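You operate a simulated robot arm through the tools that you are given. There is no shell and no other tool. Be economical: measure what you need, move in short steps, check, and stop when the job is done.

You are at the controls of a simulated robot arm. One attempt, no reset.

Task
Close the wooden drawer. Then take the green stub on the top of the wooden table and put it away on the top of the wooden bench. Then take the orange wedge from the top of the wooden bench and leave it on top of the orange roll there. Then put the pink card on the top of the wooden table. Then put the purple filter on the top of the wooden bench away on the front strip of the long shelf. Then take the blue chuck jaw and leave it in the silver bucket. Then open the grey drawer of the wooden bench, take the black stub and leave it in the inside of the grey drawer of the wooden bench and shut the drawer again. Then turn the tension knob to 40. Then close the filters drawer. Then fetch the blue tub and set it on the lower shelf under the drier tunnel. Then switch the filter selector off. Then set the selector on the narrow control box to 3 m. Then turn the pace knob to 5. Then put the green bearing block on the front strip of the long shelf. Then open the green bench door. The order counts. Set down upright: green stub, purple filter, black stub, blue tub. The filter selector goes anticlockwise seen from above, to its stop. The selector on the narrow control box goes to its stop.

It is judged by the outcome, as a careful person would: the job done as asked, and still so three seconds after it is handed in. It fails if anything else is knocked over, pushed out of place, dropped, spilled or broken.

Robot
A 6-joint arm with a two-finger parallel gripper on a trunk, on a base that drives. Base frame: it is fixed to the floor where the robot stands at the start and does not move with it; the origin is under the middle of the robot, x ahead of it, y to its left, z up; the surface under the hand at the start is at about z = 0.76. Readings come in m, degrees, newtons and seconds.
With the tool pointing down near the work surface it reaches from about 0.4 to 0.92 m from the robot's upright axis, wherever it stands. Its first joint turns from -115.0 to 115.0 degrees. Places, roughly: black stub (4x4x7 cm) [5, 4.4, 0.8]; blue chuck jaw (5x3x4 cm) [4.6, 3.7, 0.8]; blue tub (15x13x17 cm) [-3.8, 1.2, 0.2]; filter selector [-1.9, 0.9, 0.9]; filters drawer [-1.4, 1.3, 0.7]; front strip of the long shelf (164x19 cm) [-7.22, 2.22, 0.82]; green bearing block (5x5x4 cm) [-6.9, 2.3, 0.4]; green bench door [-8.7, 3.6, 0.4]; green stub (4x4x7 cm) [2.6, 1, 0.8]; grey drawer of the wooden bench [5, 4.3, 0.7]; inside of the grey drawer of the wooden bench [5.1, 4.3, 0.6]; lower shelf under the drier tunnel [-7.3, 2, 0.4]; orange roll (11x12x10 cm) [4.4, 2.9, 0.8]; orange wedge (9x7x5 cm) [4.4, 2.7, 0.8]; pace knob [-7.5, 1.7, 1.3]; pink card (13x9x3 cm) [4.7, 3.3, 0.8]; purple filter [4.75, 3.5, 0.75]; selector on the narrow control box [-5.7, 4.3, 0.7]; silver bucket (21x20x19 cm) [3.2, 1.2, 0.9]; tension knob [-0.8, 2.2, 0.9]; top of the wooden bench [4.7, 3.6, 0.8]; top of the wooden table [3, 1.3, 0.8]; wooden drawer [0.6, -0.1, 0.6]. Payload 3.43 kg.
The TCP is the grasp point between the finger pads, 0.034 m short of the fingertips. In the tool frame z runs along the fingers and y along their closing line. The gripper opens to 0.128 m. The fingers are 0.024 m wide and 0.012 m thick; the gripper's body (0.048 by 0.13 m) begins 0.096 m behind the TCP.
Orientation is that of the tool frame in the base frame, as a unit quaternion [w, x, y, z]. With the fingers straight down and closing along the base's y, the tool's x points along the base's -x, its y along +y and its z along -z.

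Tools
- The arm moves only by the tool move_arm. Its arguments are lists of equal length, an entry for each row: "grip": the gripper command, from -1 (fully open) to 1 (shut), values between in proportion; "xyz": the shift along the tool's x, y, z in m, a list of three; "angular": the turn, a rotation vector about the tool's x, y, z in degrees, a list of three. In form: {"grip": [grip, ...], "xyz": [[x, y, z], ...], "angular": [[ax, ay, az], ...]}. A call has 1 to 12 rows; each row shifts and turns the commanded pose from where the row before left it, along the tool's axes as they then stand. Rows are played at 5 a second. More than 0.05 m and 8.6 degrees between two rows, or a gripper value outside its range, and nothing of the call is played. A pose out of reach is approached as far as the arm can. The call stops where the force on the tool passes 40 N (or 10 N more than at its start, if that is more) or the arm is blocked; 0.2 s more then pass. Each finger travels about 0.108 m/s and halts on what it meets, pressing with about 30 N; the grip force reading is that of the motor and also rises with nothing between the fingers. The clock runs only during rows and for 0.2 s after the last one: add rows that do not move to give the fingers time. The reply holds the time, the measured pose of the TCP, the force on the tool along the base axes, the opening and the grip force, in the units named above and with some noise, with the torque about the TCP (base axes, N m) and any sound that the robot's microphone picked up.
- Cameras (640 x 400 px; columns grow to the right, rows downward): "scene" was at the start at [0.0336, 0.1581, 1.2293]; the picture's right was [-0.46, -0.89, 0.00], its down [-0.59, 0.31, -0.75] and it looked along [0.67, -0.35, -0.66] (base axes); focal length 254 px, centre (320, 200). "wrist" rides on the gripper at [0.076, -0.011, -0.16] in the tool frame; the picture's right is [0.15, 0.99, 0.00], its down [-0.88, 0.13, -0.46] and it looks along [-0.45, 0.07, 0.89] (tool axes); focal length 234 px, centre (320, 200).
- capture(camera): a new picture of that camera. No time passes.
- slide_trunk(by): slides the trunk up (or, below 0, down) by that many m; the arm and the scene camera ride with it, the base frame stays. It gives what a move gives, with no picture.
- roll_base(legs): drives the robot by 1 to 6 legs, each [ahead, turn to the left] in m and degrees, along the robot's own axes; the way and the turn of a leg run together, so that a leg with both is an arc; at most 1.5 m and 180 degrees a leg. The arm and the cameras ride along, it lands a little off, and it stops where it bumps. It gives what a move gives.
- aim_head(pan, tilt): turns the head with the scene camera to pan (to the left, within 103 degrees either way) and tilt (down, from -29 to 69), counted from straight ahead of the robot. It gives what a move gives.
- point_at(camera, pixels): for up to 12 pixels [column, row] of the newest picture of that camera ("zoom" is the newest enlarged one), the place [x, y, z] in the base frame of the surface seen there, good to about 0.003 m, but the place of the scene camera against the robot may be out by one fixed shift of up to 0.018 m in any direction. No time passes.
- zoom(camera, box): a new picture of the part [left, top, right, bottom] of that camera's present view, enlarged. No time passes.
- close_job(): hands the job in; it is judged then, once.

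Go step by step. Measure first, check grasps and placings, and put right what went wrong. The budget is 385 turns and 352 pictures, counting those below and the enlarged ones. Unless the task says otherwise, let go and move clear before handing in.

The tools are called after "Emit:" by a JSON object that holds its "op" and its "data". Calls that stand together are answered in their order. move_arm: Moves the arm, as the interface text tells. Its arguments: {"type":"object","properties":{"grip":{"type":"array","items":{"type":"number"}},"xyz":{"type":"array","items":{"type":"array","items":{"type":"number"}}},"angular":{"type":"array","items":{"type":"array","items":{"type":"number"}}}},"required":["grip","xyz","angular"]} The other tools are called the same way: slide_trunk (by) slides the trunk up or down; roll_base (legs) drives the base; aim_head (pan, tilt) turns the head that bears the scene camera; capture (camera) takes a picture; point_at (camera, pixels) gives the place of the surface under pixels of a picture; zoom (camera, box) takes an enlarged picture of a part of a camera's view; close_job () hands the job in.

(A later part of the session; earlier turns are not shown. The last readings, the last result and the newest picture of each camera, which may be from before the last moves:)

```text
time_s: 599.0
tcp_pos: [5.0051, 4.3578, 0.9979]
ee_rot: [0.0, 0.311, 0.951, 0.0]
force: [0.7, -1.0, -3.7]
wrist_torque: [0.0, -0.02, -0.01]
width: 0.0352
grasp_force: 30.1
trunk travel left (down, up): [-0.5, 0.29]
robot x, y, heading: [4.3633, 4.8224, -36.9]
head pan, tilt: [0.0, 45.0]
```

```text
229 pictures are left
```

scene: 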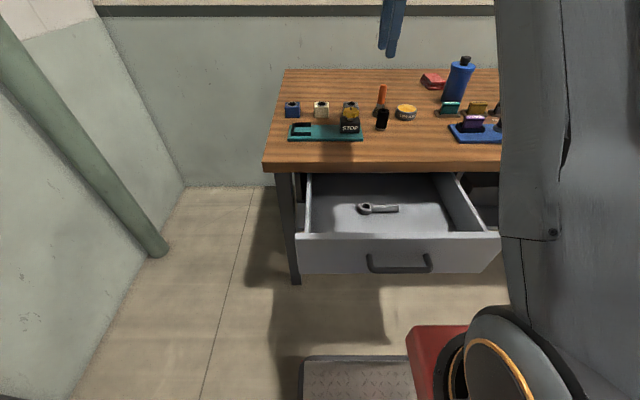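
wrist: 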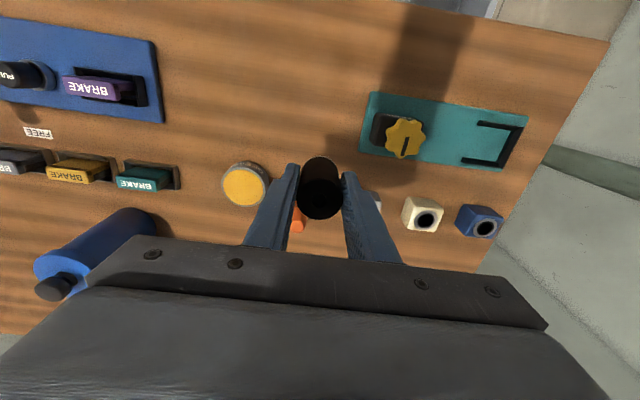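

Black stub held. Carry it over the drawer's front-right floor area.

Emit:
{"op": "move_arm", "data": {"grip": [1, 1, 1, 1, 1, 1, 1, 1], "xyz": [[0.0424, -0.0176, 0], [0.0424, -0.0176, 0], [0.0424, -0.0176, 0], [0.0424, -0.0176, 0], [0.0424, -0.0176, 0], [0.0424, -0.0176, 0], [0.0424, -0.0176, 0], [0, 0, 0.03]], "angular": [[0, 0, 0], [0, 0, 0], [0, 0, 0], [0, 0, 0], [0, 0, 0], [0, 0, 0], [0, 0, 0], [0, 0, 0]]}}

Emit:
{"op": "capture", "data": {"camera": "wrist"}}

Emit:
{"op": "capture", "data": {"camera": "scene"}}

```text
time_s: 600.8
tcp_pos: [4.6907, 4.4328, 0.9638]
ee_rot: [0.0, 0.309, 0.951, 0.0]
force: [0.4, 0.0, -3.6]
wrist_torque: [0.01, 0.01, 0.0]
width: 0.0351
grasp_force: 29.6
trunk travel left (down, up): [-0.5, 0.29]
robot x, y, heading: [4.3661, 4.8244, -36.3]
head pan, tilt: [0.0, 45.0]
```

```text
228 pictures are left
```

wrist: 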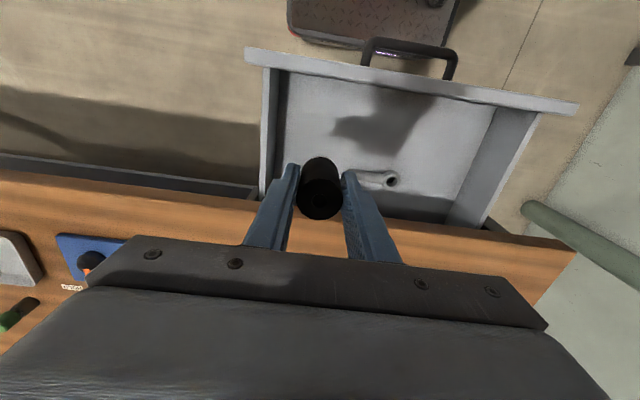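

```text
227 pictures are left
```

scene: 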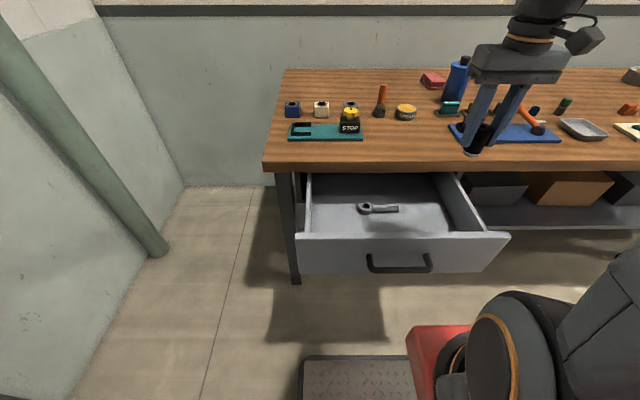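

Measure drawer inner walls and floor under this spot.

Emit:
{"op": "point_at", "data": {"camera": "wrist", "pixels": [[270, 120], [290, 120], [284, 150], [320, 110], [330, 76], [320, 90], [355, 180], [390, 180], [270, 190], [310, 140]]}}

```text
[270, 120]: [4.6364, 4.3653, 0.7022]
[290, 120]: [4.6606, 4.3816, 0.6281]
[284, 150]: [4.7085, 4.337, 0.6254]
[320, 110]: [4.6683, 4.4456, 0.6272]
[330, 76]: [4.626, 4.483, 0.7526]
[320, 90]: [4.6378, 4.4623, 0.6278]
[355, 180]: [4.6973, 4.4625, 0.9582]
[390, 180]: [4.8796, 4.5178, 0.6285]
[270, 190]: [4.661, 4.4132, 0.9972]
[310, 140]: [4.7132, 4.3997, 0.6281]
```

Floor z=0.628, right wall inner at e≈6.28. Descend with small shift.

Emit:
{"op": "move_arm", "data": {"grip": [1, 1, 1, 1, 1, 1, 1], "xyz": [[0, 0.012, 0], [0, 0, 0.05], [0, 0, 0.05], [0, 0, 0.05], [0, 0, 0.05], [0, 0, 0.05], [0, 0, 0.012]], "angular": [[0, 0, 0], [0, 0, 0], [0, 0, 0], [0, 0, 0], [0, 0, 0], [0, 0, 0], [0, 0, 0]]}}

Emit:
{"op": "capture", "data": {"camera": "wrist"}}

Emit:
{"op": "zoom", "data": {"camera": "scene", "box": [300, 80, 560, 280]}}

```text
time_s: 602.4
tcp_pos: [4.7024, 4.4409, 0.7035]
ee_rot: [0.001, 0.31, 0.951, 0.0]
force: [-0.6, -0.2, -3.2]
wrist_torque: [0.0, 0.01, -0.02]
width: 0.0351
grasp_force: 30.0
trunk travel left (down, up): [-0.5, 0.29]
robot x, y, heading: [4.3675, 4.8266, -36.4]
head pan, tilt: [0.0, 45.0]
```

```text
226 pictures are left
```

wrist: 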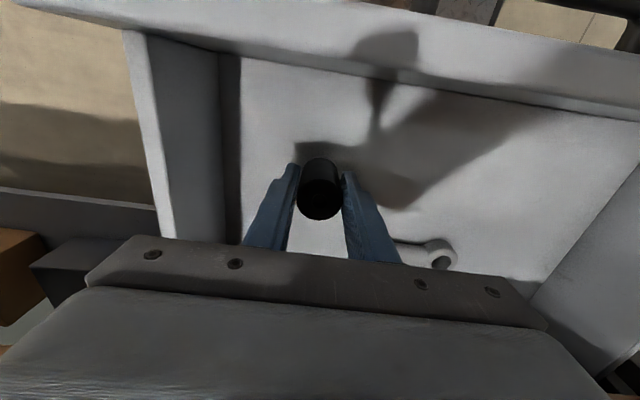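

```text
2.00 times, centred on (430, 180) of scene
```

zoom: 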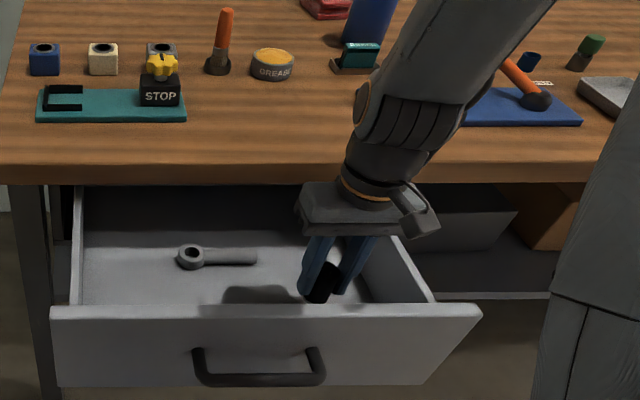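

Emit:
{"op": "move_arm", "data": {"grip": [1, 1, 1, 1, 1], "xyz": [[0, 0, 0.006], [0, 0, 0.005], [0, 0, 0.003], [0, 0, 0.002], [0, 0, 0]], "angular": [[0, 0, 0], [0, 0, 0], [0, 0, 0], [0, 0, 0], [0, 0, 0]]}}

```text
time_s: 603.5
tcp_pos: [4.7015, 4.4402, 0.687]
ee_rot: [0.0, 0.31, 0.951, 0.0]
force: [0.3, 0.8, -3.4]
wrist_torque: [0.03, 0.02, 0.02]
width: 0.0351
grasp_force: 30.2
trunk travel left (down, up): [-0.5, 0.29]
robot x, y, heading: [4.3631, 4.8233, -36.3]
head pan, tilt: [0.0, 45.0]
```

Emit:
{"op": "move_arm", "data": {"grip": [1, 1, 1, 1], "xyz": [[0, 0, 0.002], [0, 0, 0.0015], [0, 0, 0], [0, 0, 0]], "angular": [[0, 0, 0], [0, 0, 0], [0, 0, 0], [0, 0, 0]]}}

```text
time_s: 604.5
tcp_pos: [4.7004, 4.4395, 0.684]
ee_rot: [0.0, 0.31, 0.951, 0.0]
force: [0.0, 0.4, -4.1]
wrist_torque: [0.01, 0.02, 0.01]
width: 0.035
grasp_force: 29.8
trunk travel left (down, up): [-0.5, 0.29]
robot x, y, heading: [4.3683, 4.8254, -36.3]
head pan, tilt: [0.0, 45.0]
```

Emit:
{"op": "move_arm", "data": {"grip": [1, 1, 1, 1], "xyz": [[0, 0, 0.002], [0, 0, 0.0015], [0, 0, 0], [0, 0, 0]], "angular": [[0, 0, 0], [0, 0, 0], [0, 0, 0], [0, 0, 0]]}}

```text
time_s: 605.5
tcp_pos: [4.7021, 4.4408, 0.6814]
ee_rot: [0.0, 0.31, 0.951, -0.001]
force: [2.1, 0.0, 18.5]
wrist_torque: [-0.08, -0.11, -0.13]
width: 0.035
grasp_force: 30.2
trunk travel left (down, up): [-0.5, 0.29]
robot x, y, heading: [4.3694, 4.8234, -36.7]
head pan, tilt: [0.0, 45.0]
```

Contact. Ease, release and rise.

Emit:
{"op": "move_arm", "data": {"grip": [1, 0.5, 0.2, 0.1, 0.1, 0.1, 0.1, 0.1, 0.1], "xyz": [[0, 0, -0.0025], [0, 0, 0], [0, 0, 0], [0, 0, 0], [0, 0, -0.05], [0, 0, -0.05], [0, 0, -0.05], [0, 0, -0.05], [0, 0, -0.05]], "angular": [[0, 0, 0], [0, 0, 0], [0, 0, 0], [0, 0, 0], [0, 0, 0], [0, 0, 0], [0, 0, 0], [0, 0, 0], [0, 0, 0]]}}

Emit:
{"op": "capture", "data": {"camera": "wrist"}}

Emit:
{"op": "capture", "data": {"camera": "scene"}}

```text
time_s: 607.5
tcp_pos: [4.7023, 4.4391, 0.9343]
ee_rot: [0.0, 0.309, 0.951, 0.0]
force: [0.3, -0.9, -0.2]
wrist_torque: [0.04, 0.05, 0.0]
width: 0.0577
grasp_force: 0.1
trunk travel left (down, up): [-0.5, 0.29]
robot x, y, heading: [4.3618, 4.8232, -36.6]
head pan, tilt: [0.0, 45.0]
```

```text
224 pictures are left
```

wrist: 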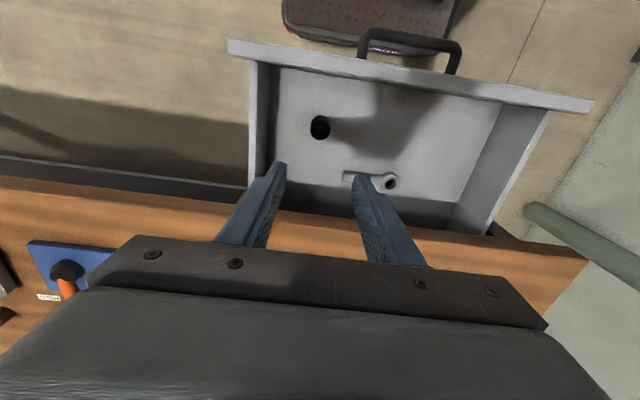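

```text
223 pictures are left
```

scene: 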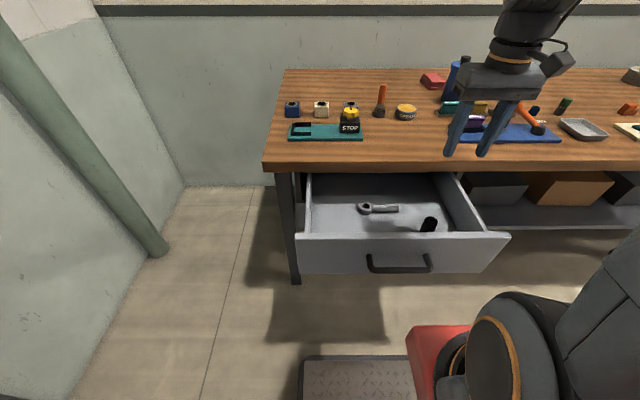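

The black stub stands in the drawer. To shut it: back off, close the fingers, tilt them forward 20° and push on the handle centre (e≈6.476).

Emit:
{"op": "roll_base", "data": {"legs": [[-0.36, 0]]}}

Emit:
{"op": "move_arm", "data": {"grip": [1, 1, 1, 1, 1, 1, 1, 1, 1, 1, 1], "xyz": [[0, 0.04, 0], [0, 0.04, 0], [0, 0.04, 0], [0, 0, 0.047], [0, 0, 0.047], [0, 0, 0.047], [0, 0, 0.047], [0, 0, 0.046], [0, 0, 0], [0, 0, 0], [0, 0, 0]], "angular": [[0, 0, 0], [0, 0, 0], [0, 0, 0], [0, 0, 0], [0, 0, 0], [0, 0, 0], [0, 0, 0], [0, 0, 0], [0, -6.7, 0], [0, -6.7, 0], [0, -6.7, 0]]}}

Emit:
{"op": "capture", "data": {"camera": "scene"}}

Emit:
{"op": "capture", "data": {"camera": "wrist"}}

```text
time_s: 609.9
tcp_pos: [4.4117, 4.6545, 0.9366]
ee_rot: [0.0, 0.308, 0.952, 0.0]
force: [0.0, 0.1, -0.3]
wrist_torque: [0.01, -0.02, -0.01]
width: 0.0577
grasp_force: 0.0
trunk travel left (down, up): [-0.5, 0.29]
robot x, y, heading: [4.0724, 5.0379, -36.3]
head pan, tilt: [0.0, 45.0]
```

```text
time_s: 612.3
tcp_pos: [4.4826, 4.7521, 0.7008]
ee_rot: [0.166, 0.303, 0.937, -0.054]
force: [0.9, -0.2, 0.1]
wrist_torque: [0.02, 0.01, 0.01]
width: 0.0
grasp_force: 29.6
trunk travel left (down, up): [-0.5, 0.29]
robot x, y, heading: [4.0754, 5.0351, -36.1]
head pan, tilt: [0.0, 45.0]
```

```text
222 pictures are left
```

scene: 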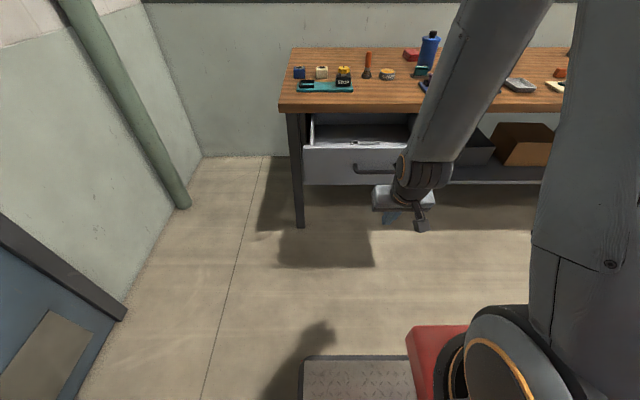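

```text
221 pictures are left
```

wrist: 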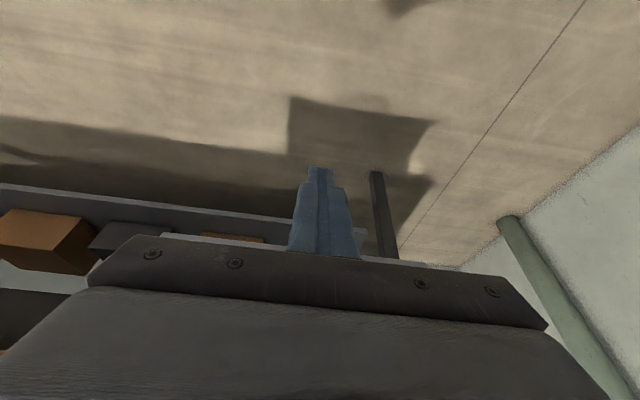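

Hand is at e=6.480, z=0.70. Base forward 0.17 m, then push with the arm gently.

Emit:
{"op": "roll_base", "data": {"legs": [[0.17, 0]]}}

Emit:
{"op": "move_arm", "data": {"grip": [1, 1, 1, 1, 1, 1, 1, 1, 1, 1, 1, 1], "xyz": [[-0.0094, 0, 0.0034], [-0.0094, 0, 0.0034], [-0.0113, 0, 0.0041], [-0.0113, 0, 0.0041], [-0.0113, 0, 0.0041], [-0.0113, 0, 0.0041], [-0.0113, 0, 0.0041], [-0.0113, 0, 0.0041], [-0.0113, 0, 0.0041], [-0.0113, 0, 0.0041], [-0.0113, 0, 0.0041], [-0.0113, 0, 0.0041]], "angular": [[0, 0, 0], [0, 0, 0], [0, 0, 0], [0, 0, 0], [0, 0, 0], [0, 0, 0], [0, 0, 0], [0, 0, 0], [0, 0, 0], [0, 0, 0], [0, 0, 0], [0, 0, 0]]}}

Emit:
{"op": "capture", "data": {"camera": "scene"}}

```text
time_s: 613.8
tcp_pos: [4.6204, 4.6503, 0.7014]
ee_rot: [0.167, 0.303, 0.937, -0.054]
force: [0.4, -0.1, -0.5]
wrist_torque: [0.0, 0.03, 0.03]
width: 0.0
grasp_force: 29.8
trunk travel left (down, up): [-0.5, 0.29]
robot x, y, heading: [4.2153, 4.9372, -36.4]
head pan, tilt: [0.0, 45.0]
```

```text
time_s: 616.4
tcp_pos: [4.7275, 4.574, 0.7013]
ee_rot: [0.166, 0.303, 0.937, -0.054]
force: [-0.3, -0.5, -0.1]
wrist_torque: [0.01, 0.04, -0.01]
width: 0.0001
grasp_force: 30.1
out of reach, approached as far as the arm can: row 10, 11
trunk travel left (down, up): [-0.5, 0.29]
robot x, y, heading: [4.2092, 4.9372, -36.3]
head pan, tilt: [0.0, 45.0]
```

```text
220 pictures are left
```

scene: 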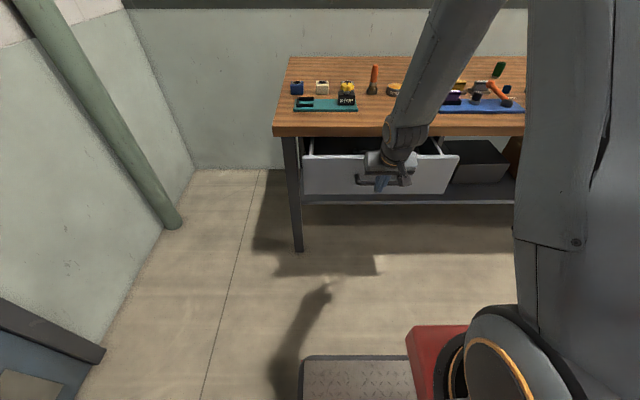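

The drawer is moving (TCP n=1.135). I continue pushing with short base advances.

Emit:
{"op": "roll_base", "data": {"legs": [[0.05, 0], [0.05, 0]]}}

Emit:
{"op": "capture", "data": {"camera": "scene"}}

```text
time_s: 617.8
tcp_pos: [4.808, 4.5152, 0.7014]
ee_rot: [0.166, 0.304, 0.937, -0.053]
force: [1.2, -1.1, -0.4]
wrist_torque: [0.0, 0.04, -0.01]
width: 0.0
grasp_force: 30.3
trunk travel left (down, up): [-0.5, 0.29]
robot x, y, heading: [4.2918, 4.8783, -36.1]
head pan, tilt: [0.0, 45.0]
```

```text
219 pictures are left
```

scene: 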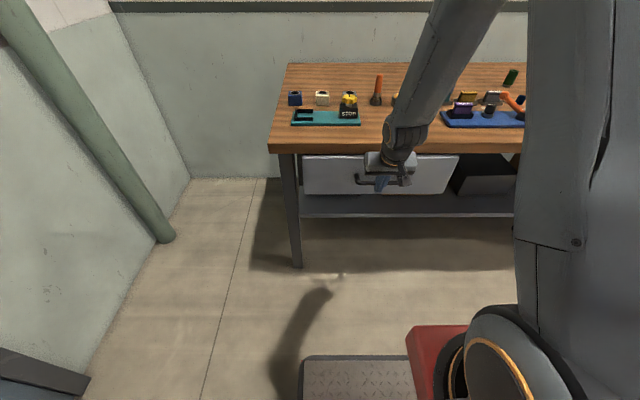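

Emit:
{"op": "roll_base", "data": {"legs": [[0.045, 0], [0.03, 0]]}}

Emit:
{"op": "zoom", "data": {"camera": "scene", "box": [260, 60, 520, 240]}}

```text
time_s: 619.2
tcp_pos: [4.8527, 4.4822, 0.6941]
ee_rot: [0.153, 0.304, 0.939, -0.05]
force: [0.1, 0.4, -0.5]
wrist_torque: [0.0, 0.02, 0.01]
width: 0.0
grasp_force: 30.1
trunk travel left (down, up): [-0.5, 0.29]
robot x, y, heading: [4.3475, 4.8409, -36.2]
head pan, tilt: [0.0, 45.0]
stopped in leg 2: the force on the tool passed its limit at 71 N (the readings are from after the stop); the commanded pose is now the measured one
```

```text
2.22 times, centred on (390, 150) of scene
```

zoom: 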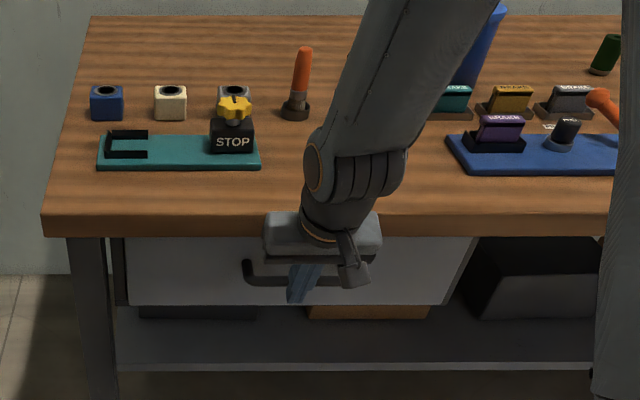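

It stopped hard at n=1.290: shut. Back away, straighten and raise the hand, then verify.

Emit:
{"op": "roll_base", "data": {"legs": [[-0.4, 0]]}}

Emit:
{"op": "move_arm", "data": {"grip": [1, 1, 1, 1, 1, 1, 1, 1, 1, 1], "xyz": [[0, 0, 0], [0, 0, 0], [0, 0, 0], [0, 0, -0.05], [0, 0, -0.05], [0, 0, -0.05], [0, 0, -0.05], [0, 0, -0.05], [0, 0, -0.05], [0, 0, -0.05]], "angular": [[0, 6.2, 0], [0, 6.2, 0], [0, 6.2, 0], [0, 0, 0], [0, 0, 0], [0, 0, 0], [0, 0, 0], [0, 0, 0], [0, 0, 0], [0, 0, 0]]}}

Emit:
{"op": "capture", "data": {"camera": "scene"}}

```text
time_s: 621.7
tcp_pos: [4.5273, 4.7189, 0.6953]
ee_rot: [0.154, 0.304, 0.939, -0.051]
force: [-0.1, 0.5, -0.2]
wrist_torque: [0.02, -0.02, -0.01]
width: 0.0
grasp_force: 30.2
trunk travel left (down, up): [-0.5, 0.29]
robot x, y, heading: [4.0223, 5.0715, -36.4]
head pan, tilt: [0.0, 45.0]
```

```text
time_s: 623.9
tcp_pos: [4.5284, 4.7177, 1.0467]
ee_rot: [-0.001, 0.31, 0.951, 0.0]
force: [0.2, -0.3, -0.4]
wrist_torque: [0.0, 0.05, 0.0]
width: 0.0001
grasp_force: 30.0
trunk travel left (down, up): [-0.5, 0.29]
robot x, y, heading: [4.0215, 5.0738, -36.3]
head pan, tilt: [0.0, 45.0]
```

```text
217 pictures are left
```

scene: 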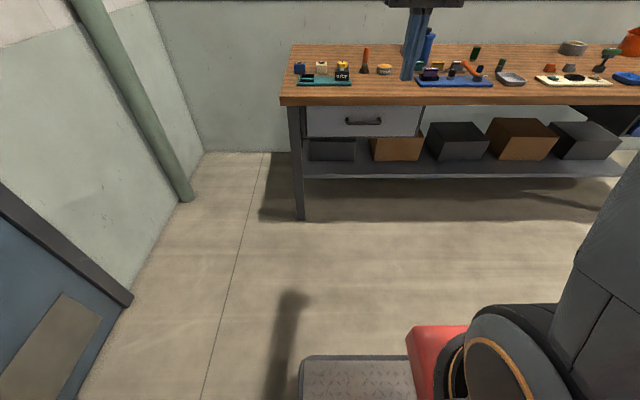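

Emit:
{"op": "point_at", "data": {"camera": "scene", "pixels": [[330, 118], [400, 118], [364, 122]]}}

```text
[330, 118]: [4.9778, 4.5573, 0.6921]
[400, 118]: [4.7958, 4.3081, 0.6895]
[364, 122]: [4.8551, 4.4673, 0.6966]
```

The drawer face is back at n=1.347 – fully shut. Next: the tension knob on the console (e≈1.31). Drive there.

Emit:
{"op": "roll_base", "data": {"legs": [[0, -91.5], [1.3, 0], [1.3, 0], [1.3, 0], [1.27, 0], [0, -88]]}}

Emit:
{"op": "aim_head", "data": {"pan": 0, "tilt": 15}}

Emit:
{"op": "capture", "data": {"camera": "scene"}}

```text
time_s: 656.4
tcp_pos: [0.2634, 1.4299, 1.0459]
ee_rot: [0.0, 0.946, -0.325, 0.001]
force: [0.3, 0.4, 0.1]
wrist_torque: [-0.01, 0.01, -0.02]
width: 0.0
grasp_force: 29.8
trunk travel left (down, up): [-0.5, 0.29]
robot x, y, heading: [0.7536, 1.0555, 141.8]
head pan, tilt: [0.0, 45.0]
```

```text
time_s: 657.3
tcp_pos: [0.263, 1.4298, 1.0459]
ee_rot: [-0.001, 0.946, -0.325, 0.001]
force: [0.7, -0.1, 0.0]
wrist_torque: [0.01, -0.02, 0.01]
width: 0.0
grasp_force: 30.0
trunk travel left (down, up): [-0.5, 0.29]
robot x, y, heading: [0.7565, 1.0527, 141.9]
head pan, tilt: [0.0, 15.0]
```

```text
216 pictures are left
```

scene: 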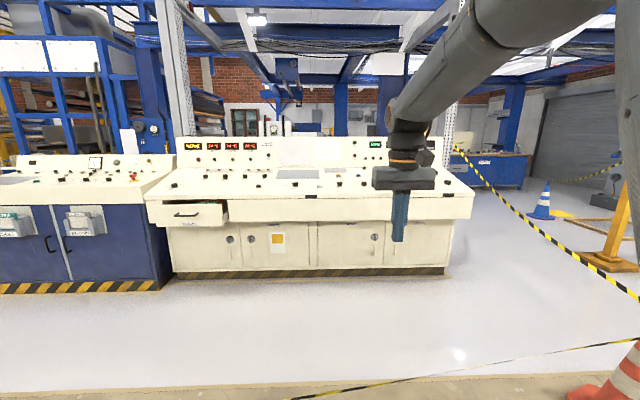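

A tape runs from the red cone toward the lower left in front of me. I look down to see where it goes.

Emit:
{"op": "aim_head", "data": {"pan": 15, "tilt": 45}}

Emit:
{"op": "capture", "data": {"camera": "scene"}}

Emit:
{"op": "point_at", "data": {"camera": "scene", "pixels": [[320, 250], [200, 280], [400, 220]]}}

```text
time_s: 658.3
tcp_pos: [0.2635, 1.4299, 1.0462]
ee_rot: [-0.002, 0.946, -0.325, 0.001]
force: [-0.4, 0.4, 1.0]
wrist_torque: [0.0, 0.0, 0.01]
width: 0.0
grasp_force: 29.9
trunk travel left (down, up): [-0.5, 0.29]
robot x, y, heading: [0.7548, 1.0521, 141.8]
head pan, tilt: [15.0, 45.0]
```

```text
215 pictures are left
```

scene: 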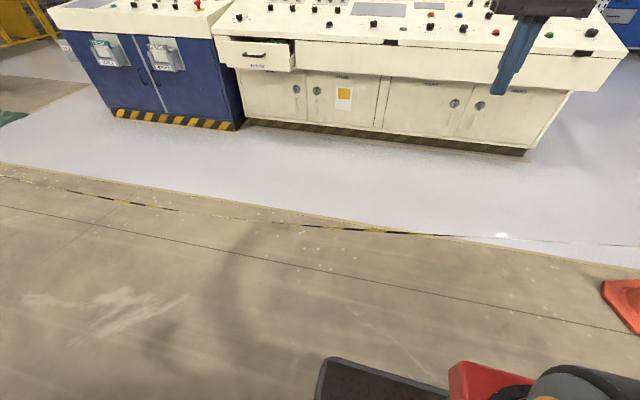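

```text
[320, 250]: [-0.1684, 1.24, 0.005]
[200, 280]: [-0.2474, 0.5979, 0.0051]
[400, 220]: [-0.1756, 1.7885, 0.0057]
```

Emit:
{"op": "zoom", "data": {"camera": "scene", "box": [60, 170, 460, 270]}}

Emit:
{"op": "point_at", "data": {"camera": "scene", "pixels": [[385, 233], [350, 230], [290, 222], [160, 208], [120, 202], [60, 187], [480, 239]]}}

```text
1.60 times, centred on (260, 220) of scene
```

zoom: 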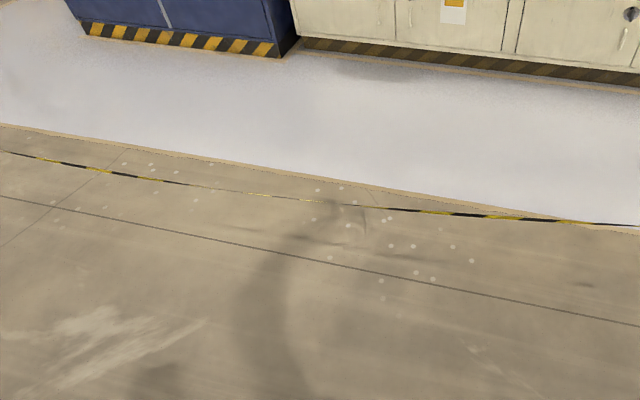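

```text
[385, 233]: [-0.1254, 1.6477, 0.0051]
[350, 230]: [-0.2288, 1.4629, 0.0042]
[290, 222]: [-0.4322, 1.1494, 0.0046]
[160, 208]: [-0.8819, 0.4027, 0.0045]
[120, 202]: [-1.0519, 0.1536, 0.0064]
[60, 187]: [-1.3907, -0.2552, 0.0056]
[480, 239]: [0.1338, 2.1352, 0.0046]
```

The tape simply lies on the floor. Drive 0.9 m toward the console and look at the knobs.

Emit:
{"op": "roll_base", "data": {"legs": [[0.9, 2]]}}

Emit:
{"op": "aim_head", "data": {"pan": 0, "tilt": 35}}

Emit:
{"op": "capture", "data": {"camera": "scene"}}

Emit:
{"op": "capture", "data": {"camera": "wrist"}}

```text
time_s: 663.0
tcp_pos: [-0.4593, 1.9575, 1.0475]
ee_rot: [0.0, 0.95, -0.311, 0.0]
force: [0.1, -0.2, 0.4]
wrist_torque: [-0.05, -0.01, -0.01]
width: 0.0
grasp_force: 29.9
trunk travel left (down, up): [-0.5, 0.29]
robot x, y, heading: [0.0443, 1.5996, 143.7]
head pan, tilt: [15.0, 45.0]
```

```text
time_s: 663.8
tcp_pos: [-0.4596, 1.957, 1.0463]
ee_rot: [0.0, 0.951, -0.311, 0.0]
force: [0.5, -0.2, -0.9]
wrist_torque: [-0.02, 0.0, 0.01]
width: 0.0
grasp_force: 30.1
trunk travel left (down, up): [-0.5, 0.29]
robot x, y, heading: [0.0465, 1.5961, 143.6]
head pan, tilt: [0.0, 35.0]
```

```text
213 pictures are left
```

scene: 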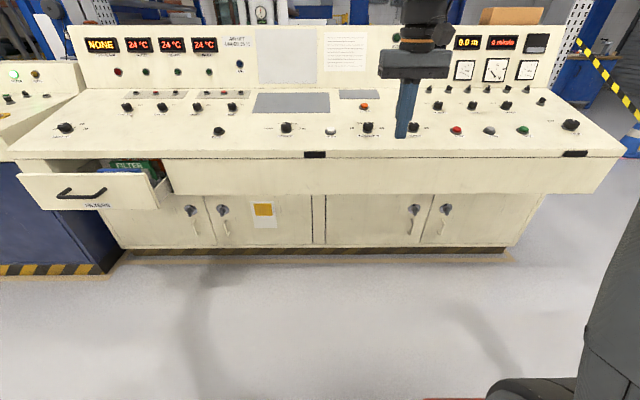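

```text
212 pictures are left
```

wrist: 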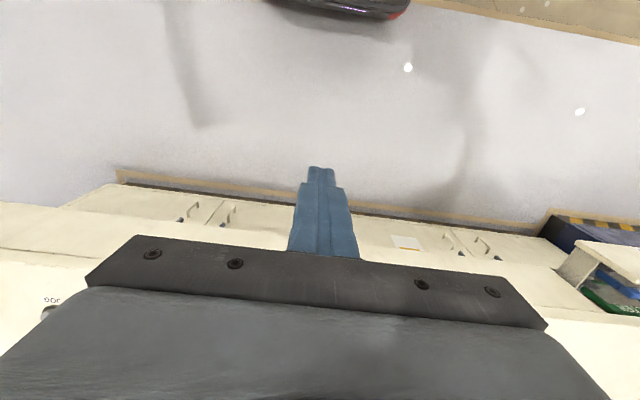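

Zoom on the right part of the console to find the tension knob.

Emit:
{"op": "zoom", "data": {"camera": "scene", "box": [400, 60, 620, 190]}}

Emit:
{"op": "zoom", "data": {"camera": "scene", "box": [260, 70, 420, 170]}}

Emit:
{"op": "zoom", "data": {"camera": "scene", "box": [30, 60, 270, 210]}}

```text
2.91 times, centred on (510, 125) of scene
```

zoom: 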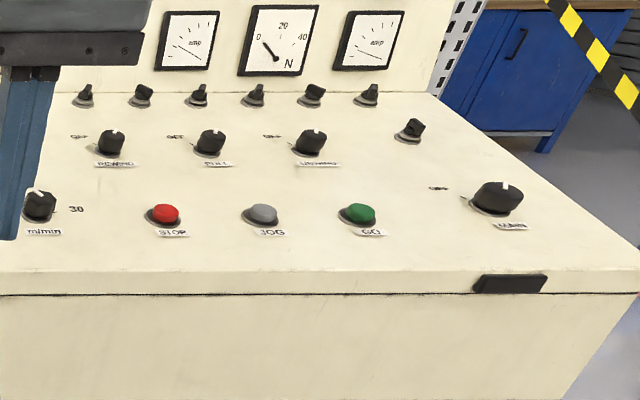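

```text
4.00 times, centred on (340, 120) of scene
```

zoom: 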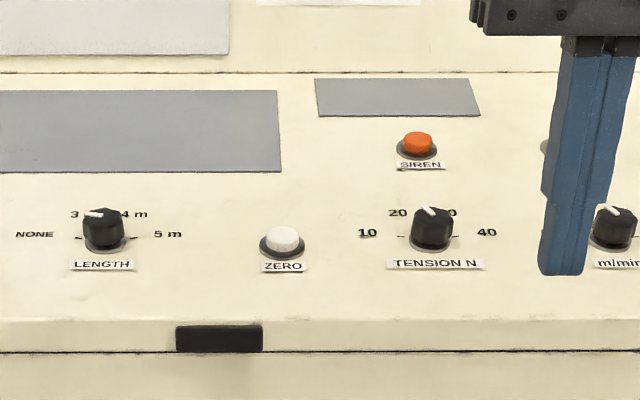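

```text
2.67 times, centred on (150, 135) of scene
```

zoom: 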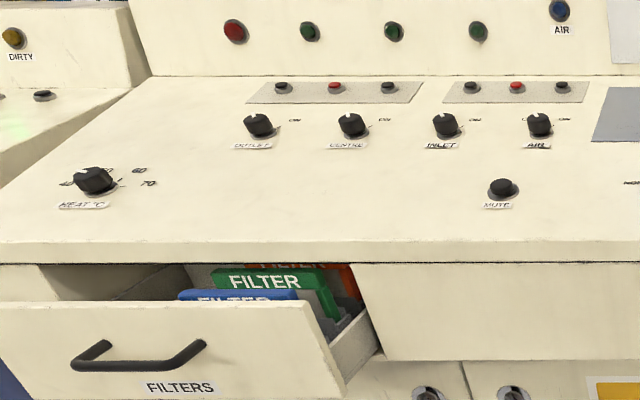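

The TENSION N knob is at scene (368,127), pointing near 20; 40 is to its right. I measure knob and panel plane.

Emit:
{"op": "zoom", "data": {"camera": "scene", "box": [340, 105, 400, 150]}}

Emit:
{"op": "point_at", "data": {"camera": "zoom", "pixels": [[300, 180], [300, 240], [270, 230], [330, 230], [150, 250], [480, 250], [300, 80], [300, 340], [150, 100], [450, 100]]}}

Emit:
{"op": "point_at", "data": {"camera": "scene", "pixels": [[340, 100], [340, 150], [300, 150], [300, 110], [390, 100], [330, 85], [330, 160], [330, 75], [340, 185]]}}

```text
8.89 times, centred on (370, 128) of scene
```

zoom: 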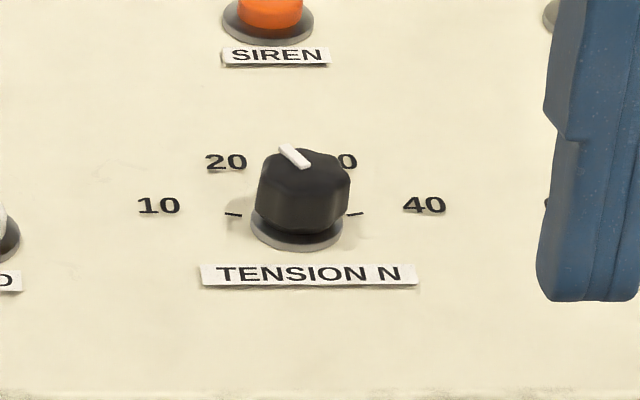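

```text
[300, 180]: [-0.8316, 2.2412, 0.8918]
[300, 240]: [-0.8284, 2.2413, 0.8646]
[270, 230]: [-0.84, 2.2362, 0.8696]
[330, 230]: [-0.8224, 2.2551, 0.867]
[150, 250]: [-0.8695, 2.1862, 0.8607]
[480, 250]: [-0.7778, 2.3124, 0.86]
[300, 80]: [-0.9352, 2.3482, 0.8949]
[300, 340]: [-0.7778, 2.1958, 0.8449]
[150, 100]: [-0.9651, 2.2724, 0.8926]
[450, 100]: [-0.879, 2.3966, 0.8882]
```

```text
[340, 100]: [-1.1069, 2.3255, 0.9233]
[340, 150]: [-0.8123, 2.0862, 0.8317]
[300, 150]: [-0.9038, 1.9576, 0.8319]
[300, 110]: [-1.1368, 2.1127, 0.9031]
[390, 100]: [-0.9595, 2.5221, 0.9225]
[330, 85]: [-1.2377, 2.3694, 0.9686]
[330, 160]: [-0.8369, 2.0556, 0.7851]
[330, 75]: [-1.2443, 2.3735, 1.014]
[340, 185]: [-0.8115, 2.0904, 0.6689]
```

The panel slopes 13.5°; knob centre ≈(-0.845,2.252), panel z≈0.866 there, knob ~3 cm tall. It must go +120° clockwise. I drive closer, tilt the hand to the panel normal and open it.

Emit:
{"op": "roll_base", "data": {"legs": [[0.38, 0]]}}

Emit:
{"op": "move_arm", "data": {"grip": [0, 0, 0, 0], "xyz": [[0, 0, 0], [0, 0, 0], [0, 0, 0], [0, 0, 0]], "angular": [[0, -6.75, 0], [0, -6.75, 0], [0, 0, 0], [0, 0, 0]]}}

Emit:
{"op": "capture", "data": {"camera": "wrist"}}

Emit:
{"op": "capture", "data": {"camera": "scene"}}

```text
time_s: 666.2
tcp_pos: [-0.7653, 2.1857, 1.0466]
ee_rot: [0.0, 0.95, -0.311, -0.001]
force: [-0.4, 0.5, 0.2]
wrist_torque: [-0.02, 0.01, 0.02]
width: 0.0
grasp_force: 30.2
trunk travel left (down, up): [-0.5, 0.29]
robot x, y, heading: [-0.2619, 1.8242, 143.5]
head pan, tilt: [0.0, 35.0]
```

```text
time_s: 667.2
tcp_pos: [-0.7661, 2.1856, 1.0459]
ee_rot: [-0.037, 0.944, -0.31, -0.111]
force: [0.0, 0.3, 0.3]
wrist_torque: [0.0, 0.03, -0.03]
width: 0.064
grasp_force: 0.0
trunk travel left (down, up): [-0.5, 0.29]
robot x, y, heading: [-0.2617, 1.8239, 143.6]
head pan, tilt: [0.0, 35.0]
```

```text
207 pictures are left
```

wrist: 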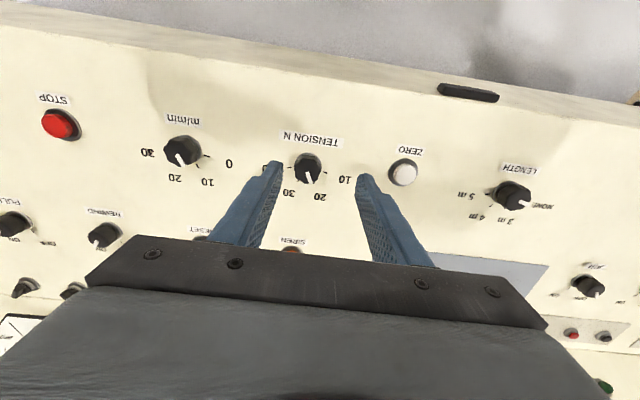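

```text
206 pictures are left
```

scene: 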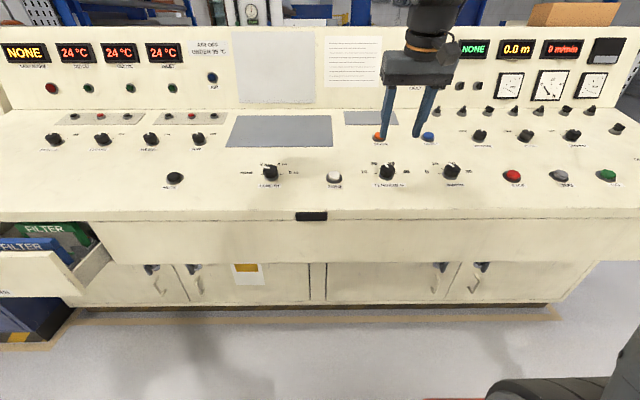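

Emit:
{"op": "zoom", "data": {"camera": "wrist", "box": [260, 125, 360, 215]}}

Emit:
{"op": "point_at", "data": {"camera": "wrist", "pixels": [[308, 172], [295, 170], [321, 168], [307, 155], [310, 186], [345, 160], [290, 205], [330, 205], [310, 140]]}}

```text
4.44 times, centred on (310, 170) of wrist
```

zoom: 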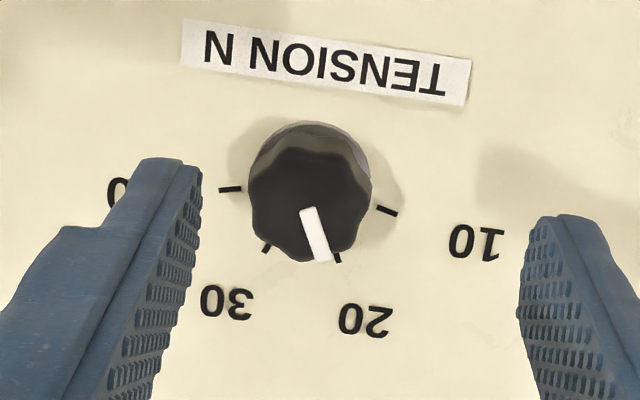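

```text
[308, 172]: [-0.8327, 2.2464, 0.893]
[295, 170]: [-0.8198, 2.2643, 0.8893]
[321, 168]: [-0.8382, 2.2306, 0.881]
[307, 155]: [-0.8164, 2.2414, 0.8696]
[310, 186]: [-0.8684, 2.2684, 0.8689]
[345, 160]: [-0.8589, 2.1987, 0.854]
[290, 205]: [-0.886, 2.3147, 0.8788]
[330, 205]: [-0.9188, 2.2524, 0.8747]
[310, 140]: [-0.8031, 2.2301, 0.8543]
```

The knob points at ≈21, so about +116° to reach 40. I centre above its axis and pre-turn the hand -58°.

Emit:
{"op": "move_arm", "data": {"grip": [0, 0, 0, 0, 0, 0, 0, 0, 0, 0], "xyz": [[-0.0264, -0.005, 0], [-0.0264, -0.005, 0.04], [0, 0, 0.03], [0, 0, 0], [0, 0, 0], [0, 0, 0], [0, 0, 0], [0, 0, 0], [0, 0, 0], [0, 0, 0]], "angular": [[0, 0, 0], [0, 0, 0], [0, 0, 0], [0, 0, -8.3], [0, 0, -8.3], [0, 0, -8.3], [0, 0, -8.3], [0, 0, -8.3], [0, 0, -8.3], [0, 0, -8.3]]}}

Emit:
{"op": "capture", "data": {"camera": "wrist"}}

```text
time_s: 669.4
tcp_pos: [-0.8142, 2.2334, 0.9904]
ee_rot: [-0.087, 0.975, 0.19, -0.079]
force: [-0.2, 0.8, -0.1]
wrist_torque: [0.05, -0.03, 0.0]
width: 0.064
grasp_force: 0.1
trunk travel left (down, up): [-0.5, 0.29]
robot x, y, heading: [-0.2629, 1.8258, 143.7]
head pan, tilt: [0.0, 35.0]
```

```text
204 pictures are left
```

wrist: 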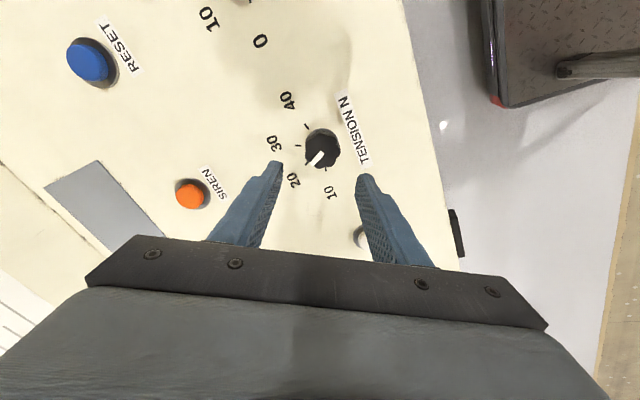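

On axis. Descend onto the knob and close.

Emit:
{"op": "move_arm", "data": {"grip": [0, 0, 0, 1, 1, 1], "xyz": [[0, 0, 0.04], [0, 0, 0.034], [0, 0, 0.01], [0, 0, 0], [0, 0, 0], [0, 0, 0]], "angular": [[0, 0, 0], [0, 0, 0], [0, 0, 0], [0, 0, 0], [0, 0, 0], [0, 0, 0]]}}

Emit:
{"op": "capture", "data": {"camera": "wrist"}}

```text
time_s: 670.8
tcp_pos: [-0.8296, 2.2449, 0.9077]
ee_rot: [-0.086, 0.975, 0.188, -0.078]
force: [3.4, -6.8, -4.4]
wrist_torque: [-0.81, 0.02, 0.12]
width: 0.0413
grasp_force: 45.3
trunk travel left (down, up): [-0.5, 0.29]
robot x, y, heading: [-0.2651, 1.8227, 143.4]
head pan, tilt: [0.0, 35.0]
```

```text
203 pictures are left
```

wrist: 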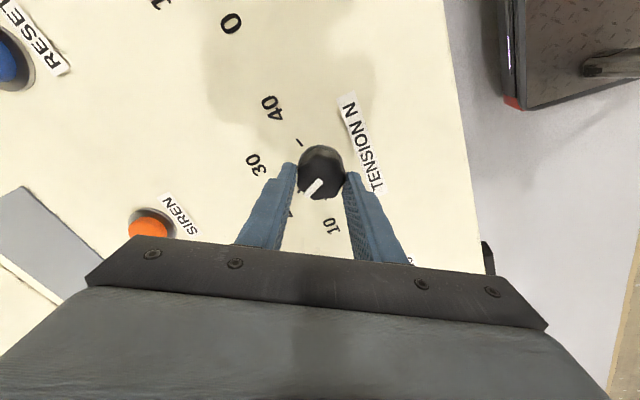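

Gripped (0.041). Turn +99.6° first, watching the pointer.

Emit:
{"op": "move_arm", "data": {"grip": [1, 1, 1, 1, 1, 1, 1, 1, 1, 1, 1, 1], "xyz": [[0, 0, 0], [0, 0, 0], [0, 0, 0], [0, 0, 0], [0, 0, 0], [0, 0, 0], [0, 0, 0], [0, 0, 0], [0, 0, 0], [0, 0, 0], [0, 0, 0], [0, 0, 0]], "angular": [[0, 0, 8.3], [0, 0, 8.3], [0, 0, 8.3], [0, 0, 8.3], [0, 0, 8.3], [0, 0, 8.3], [0, 0, 8.3], [0, 0, 8.3], [0, 0, 8.3], [0, 0, 8.3], [0, 0, 8.3], [0, 0, 8.3]]}}

Emit:
{"op": "capture", "data": {"camera": "wrist"}}

Emit:
{"op": "zoom", "data": {"camera": "scene", "box": [340, 130, 440, 200]}}

```text
time_s: 673.1
tcp_pos: [-0.8279, 2.2486, 0.9098]
ee_rot: [-0.009, 0.835, -0.538, -0.116]
force: [7.9, 7.8, 1.9]
wrist_torque: [0.04, -0.36, -0.02]
width: 0.0413
grasp_force: 45.2
trunk travel left (down, up): [-0.5, 0.29]
robot x, y, heading: [-0.2638, 1.8262, 142.9]
head pan, tilt: [0.0, 35.0]
stopped in row 11: the force on the tool passed its limit at 42 N (the readings are from after the stop); the commanded pose is now the measured one
```

```text
202 pictures are left
```

wrist: 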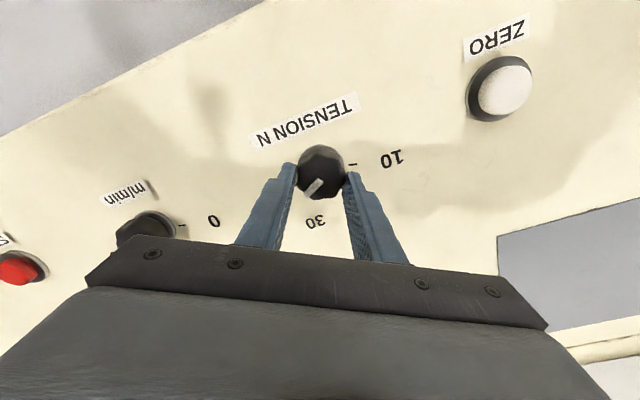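

```text
5.71 times, centred on (390, 165) of scene
```

zoom: 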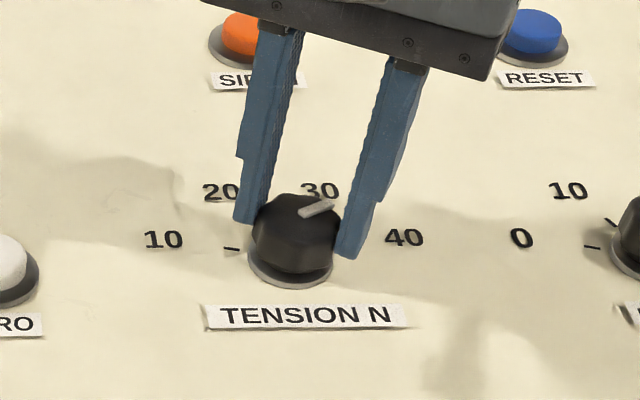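

The hand turned ~87°; pointer now around 36–37. I open, rise 5 cm and look.

Emit:
{"op": "move_arm", "data": {"grip": [0, 0, 0, 0], "xyz": [[0, 0, 0], [0, 0, 0], [0, 0, -0.05], [0, 0, -0.03]], "angular": [[0, 0, 0], [0, 0, 0], [0, 0, 0], [0, 0, 0]]}}

Emit:
{"op": "zoom", "data": {"camera": "wrist", "box": [260, 100, 380, 200]}}

Emit:
{"op": "zoom", "data": {"camera": "scene", "box": [350, 140, 430, 190]}}

```text
time_s: 674.1
tcp_pos: [-0.8125, 2.2365, 0.9842]
ee_rot: [-0.009, 0.835, -0.538, -0.115]
force: [-1.4, 0.1, -0.1]
wrist_torque: [-0.02, -0.04, 0.04]
width: 0.064
grasp_force: 0.1
trunk travel left (down, up): [-0.5, 0.29]
robot x, y, heading: [-0.2609, 1.8266, 143.4]
head pan, tilt: [0.0, 35.0]
```

```text
4.00 times, centred on (320, 150) of wrist
```

zoom: 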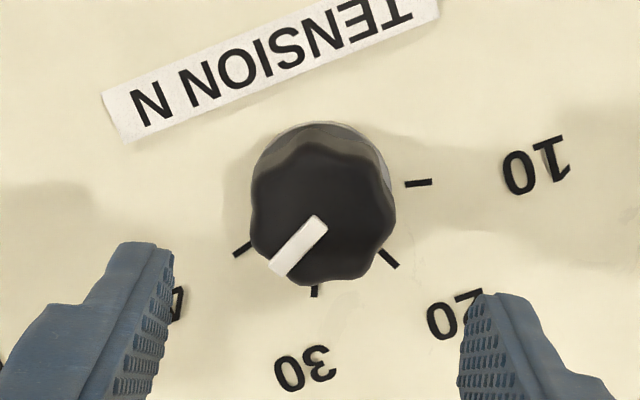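

```text
8.00 times, centred on (390, 165) of scene
```

zoom: 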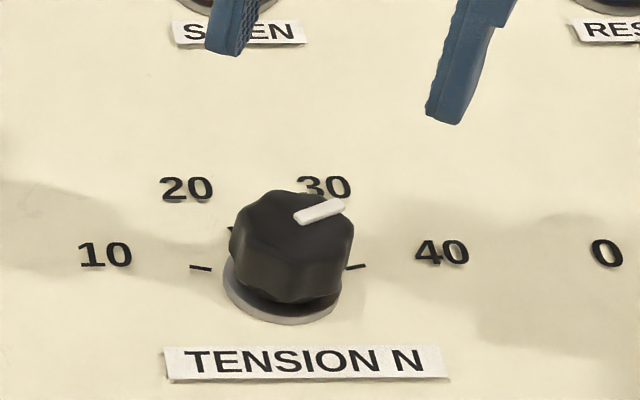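

Pointer reads ~36 (tick 40 about 25° further). I turn the hand back 58°, regrip and finish.

Emit:
{"op": "move_arm", "data": {"grip": [0, 0, 0, 0, 0, 0, 0, 0, 0, 0], "xyz": [[0, 0, 0], [0, 0, 0], [0, 0, 0], [0, 0, 0], [0, 0, 0], [0, 0, 0], [0, 0, 0], [0, 0, 0.04], [0, 0, 0.037], [0, 0, 0]], "angular": [[0, 0, -8.3], [0, 0, -8.3], [0, 0, -8.3], [0, 0, -8.3], [0, 0, -8.3], [0, 0, -8.3], [0, 0, -8.3], [0, 0, 0], [0, 0, 0], [0, 0, 0]]}}

Emit:
{"op": "move_arm", "data": {"grip": [1, 1, 1, 1, 1, 1], "xyz": [[0, 0, 0], [0, 0, 0], [0, 0, 0], [0, 0, 0], [0, 0, 0], [0, 0, 0]], "angular": [[0, 0, 0], [0, 0, 0], [0, 0, 0], [0, 0, 8.3], [0, 0, 8.3], [0, 0, 8.3]]}}

Emit:
{"op": "zoom", "data": {"camera": "scene", "box": [350, 140, 430, 190]}}

Emit:
{"op": "zoom", "data": {"camera": "wrist", "box": [260, 100, 380, 200]}}

```text
time_s: 676.3
tcp_pos: [-0.8269, 2.2468, 0.911]
ee_rot: [-0.065, 0.991, -0.064, -0.097]
force: [0.4, -0.1, -0.6]
wrist_torque: [0.0, 0.0, 0.0]
width: 0.0641
grasp_force: 0.0
trunk travel left (down, up): [-0.5, 0.29]
robot x, y, heading: [-0.2619, 1.8257, 143.5]
head pan, tilt: [0.0, 35.0]
```

```text
time_s: 677.7
tcp_pos: [-0.8284, 2.247, 0.912]
ee_rot: [-0.042, 0.954, -0.276, -0.11]
force: [-4.7, -8.4, -7.2]
wrist_torque: [-0.4, 0.17, 0.91]
width: 0.0416
grasp_force: 45.2
trunk travel left (down, up): [-0.5, 0.29]
robot x, y, heading: [-0.2629, 1.8246, 143.2]
head pan, tilt: [0.0, 35.0]
```

```text
8.00 times, centred on (390, 165) of scene
```

zoom: 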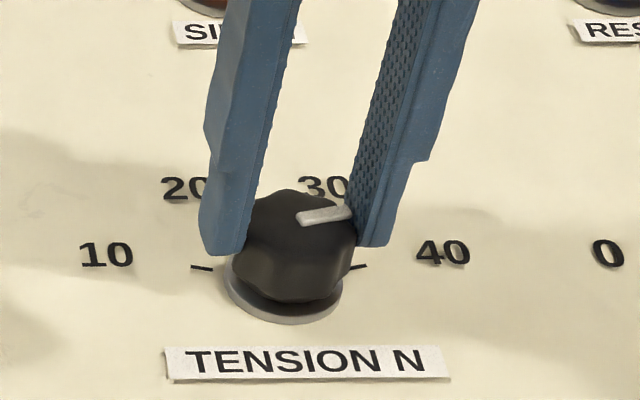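

```text
4.00 times, centred on (320, 150) of wrist
```

zoom: 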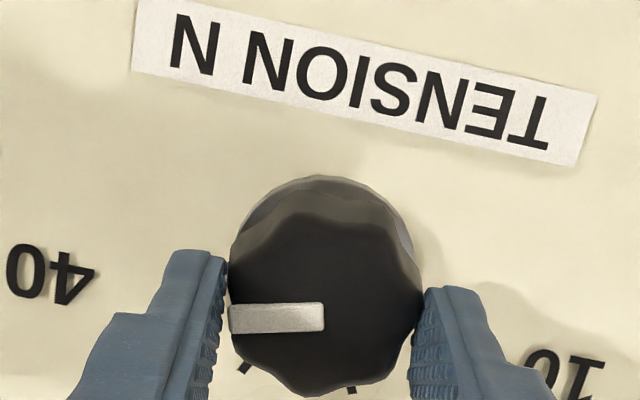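

Pointer is now ~38. Turn ~12° more.

Emit:
{"op": "move_arm", "data": {"grip": [1, 1, 1], "xyz": [[0, 0, 0], [0, 0, 0], [0, 0, 0]], "angular": [[0, 0, 6], [0, 0, 6], [0, 0, 0]]}}

Emit:
{"op": "move_arm", "data": {"grip": [0, 0, 0, 0], "xyz": [[0, 0, 0], [0, 0, 0], [0, 0, -0.05], [0, 0, -0.03]], "angular": [[0, 0, 0], [0, 0, 0], [0, 0, 0], [0, 0, 0]]}}

Emit:
{"op": "zoom", "data": {"camera": "wrist", "box": [260, 100, 380, 200]}}

Emit:
{"op": "zoom", "data": {"camera": "scene", "box": [350, 140, 430, 190]}}

```text
time_s: 678.5
tcp_pos: [-0.8288, 2.2484, 0.9122]
ee_rot: [-0.032, 0.919, -0.375, -0.113]
force: [-3.6, -3.3, -1.3]
wrist_torque: [-0.05, 0.17, 0.25]
width: 0.0411
grasp_force: 44.9
trunk travel left (down, up): [-0.5, 0.29]
robot x, y, heading: [-0.258, 1.8261, 143.4]
head pan, tilt: [0.0, 35.0]
```

```text
time_s: 679.5
tcp_pos: [-0.8137, 2.2365, 0.9883]
ee_rot: [-0.031, 0.92, -0.375, -0.112]
force: [-0.6, -0.8, -0.1]
wrist_torque: [-0.01, -0.02, -0.01]
width: 0.064
grasp_force: 0.0
trunk travel left (down, up): [-0.5, 0.29]
robot x, y, heading: [-0.2629, 1.8207, 143.2]
head pan, tilt: [0.0, 35.0]
```

```text
4.00 times, centred on (320, 150) of wrist
```

zoom: 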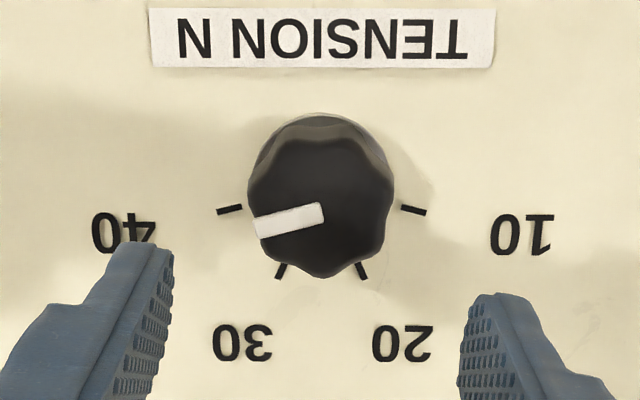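

```text
8.00 times, centred on (390, 165) of scene
```

zoom: 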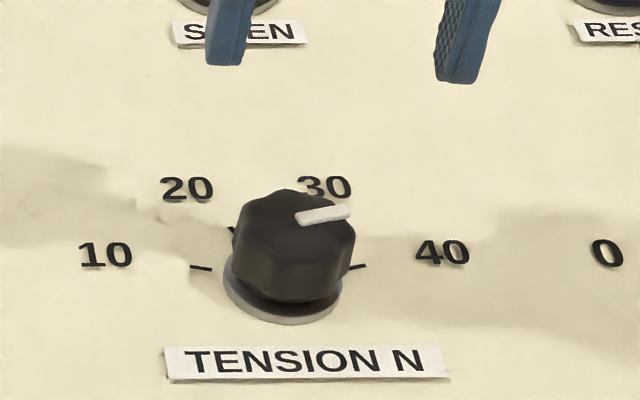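

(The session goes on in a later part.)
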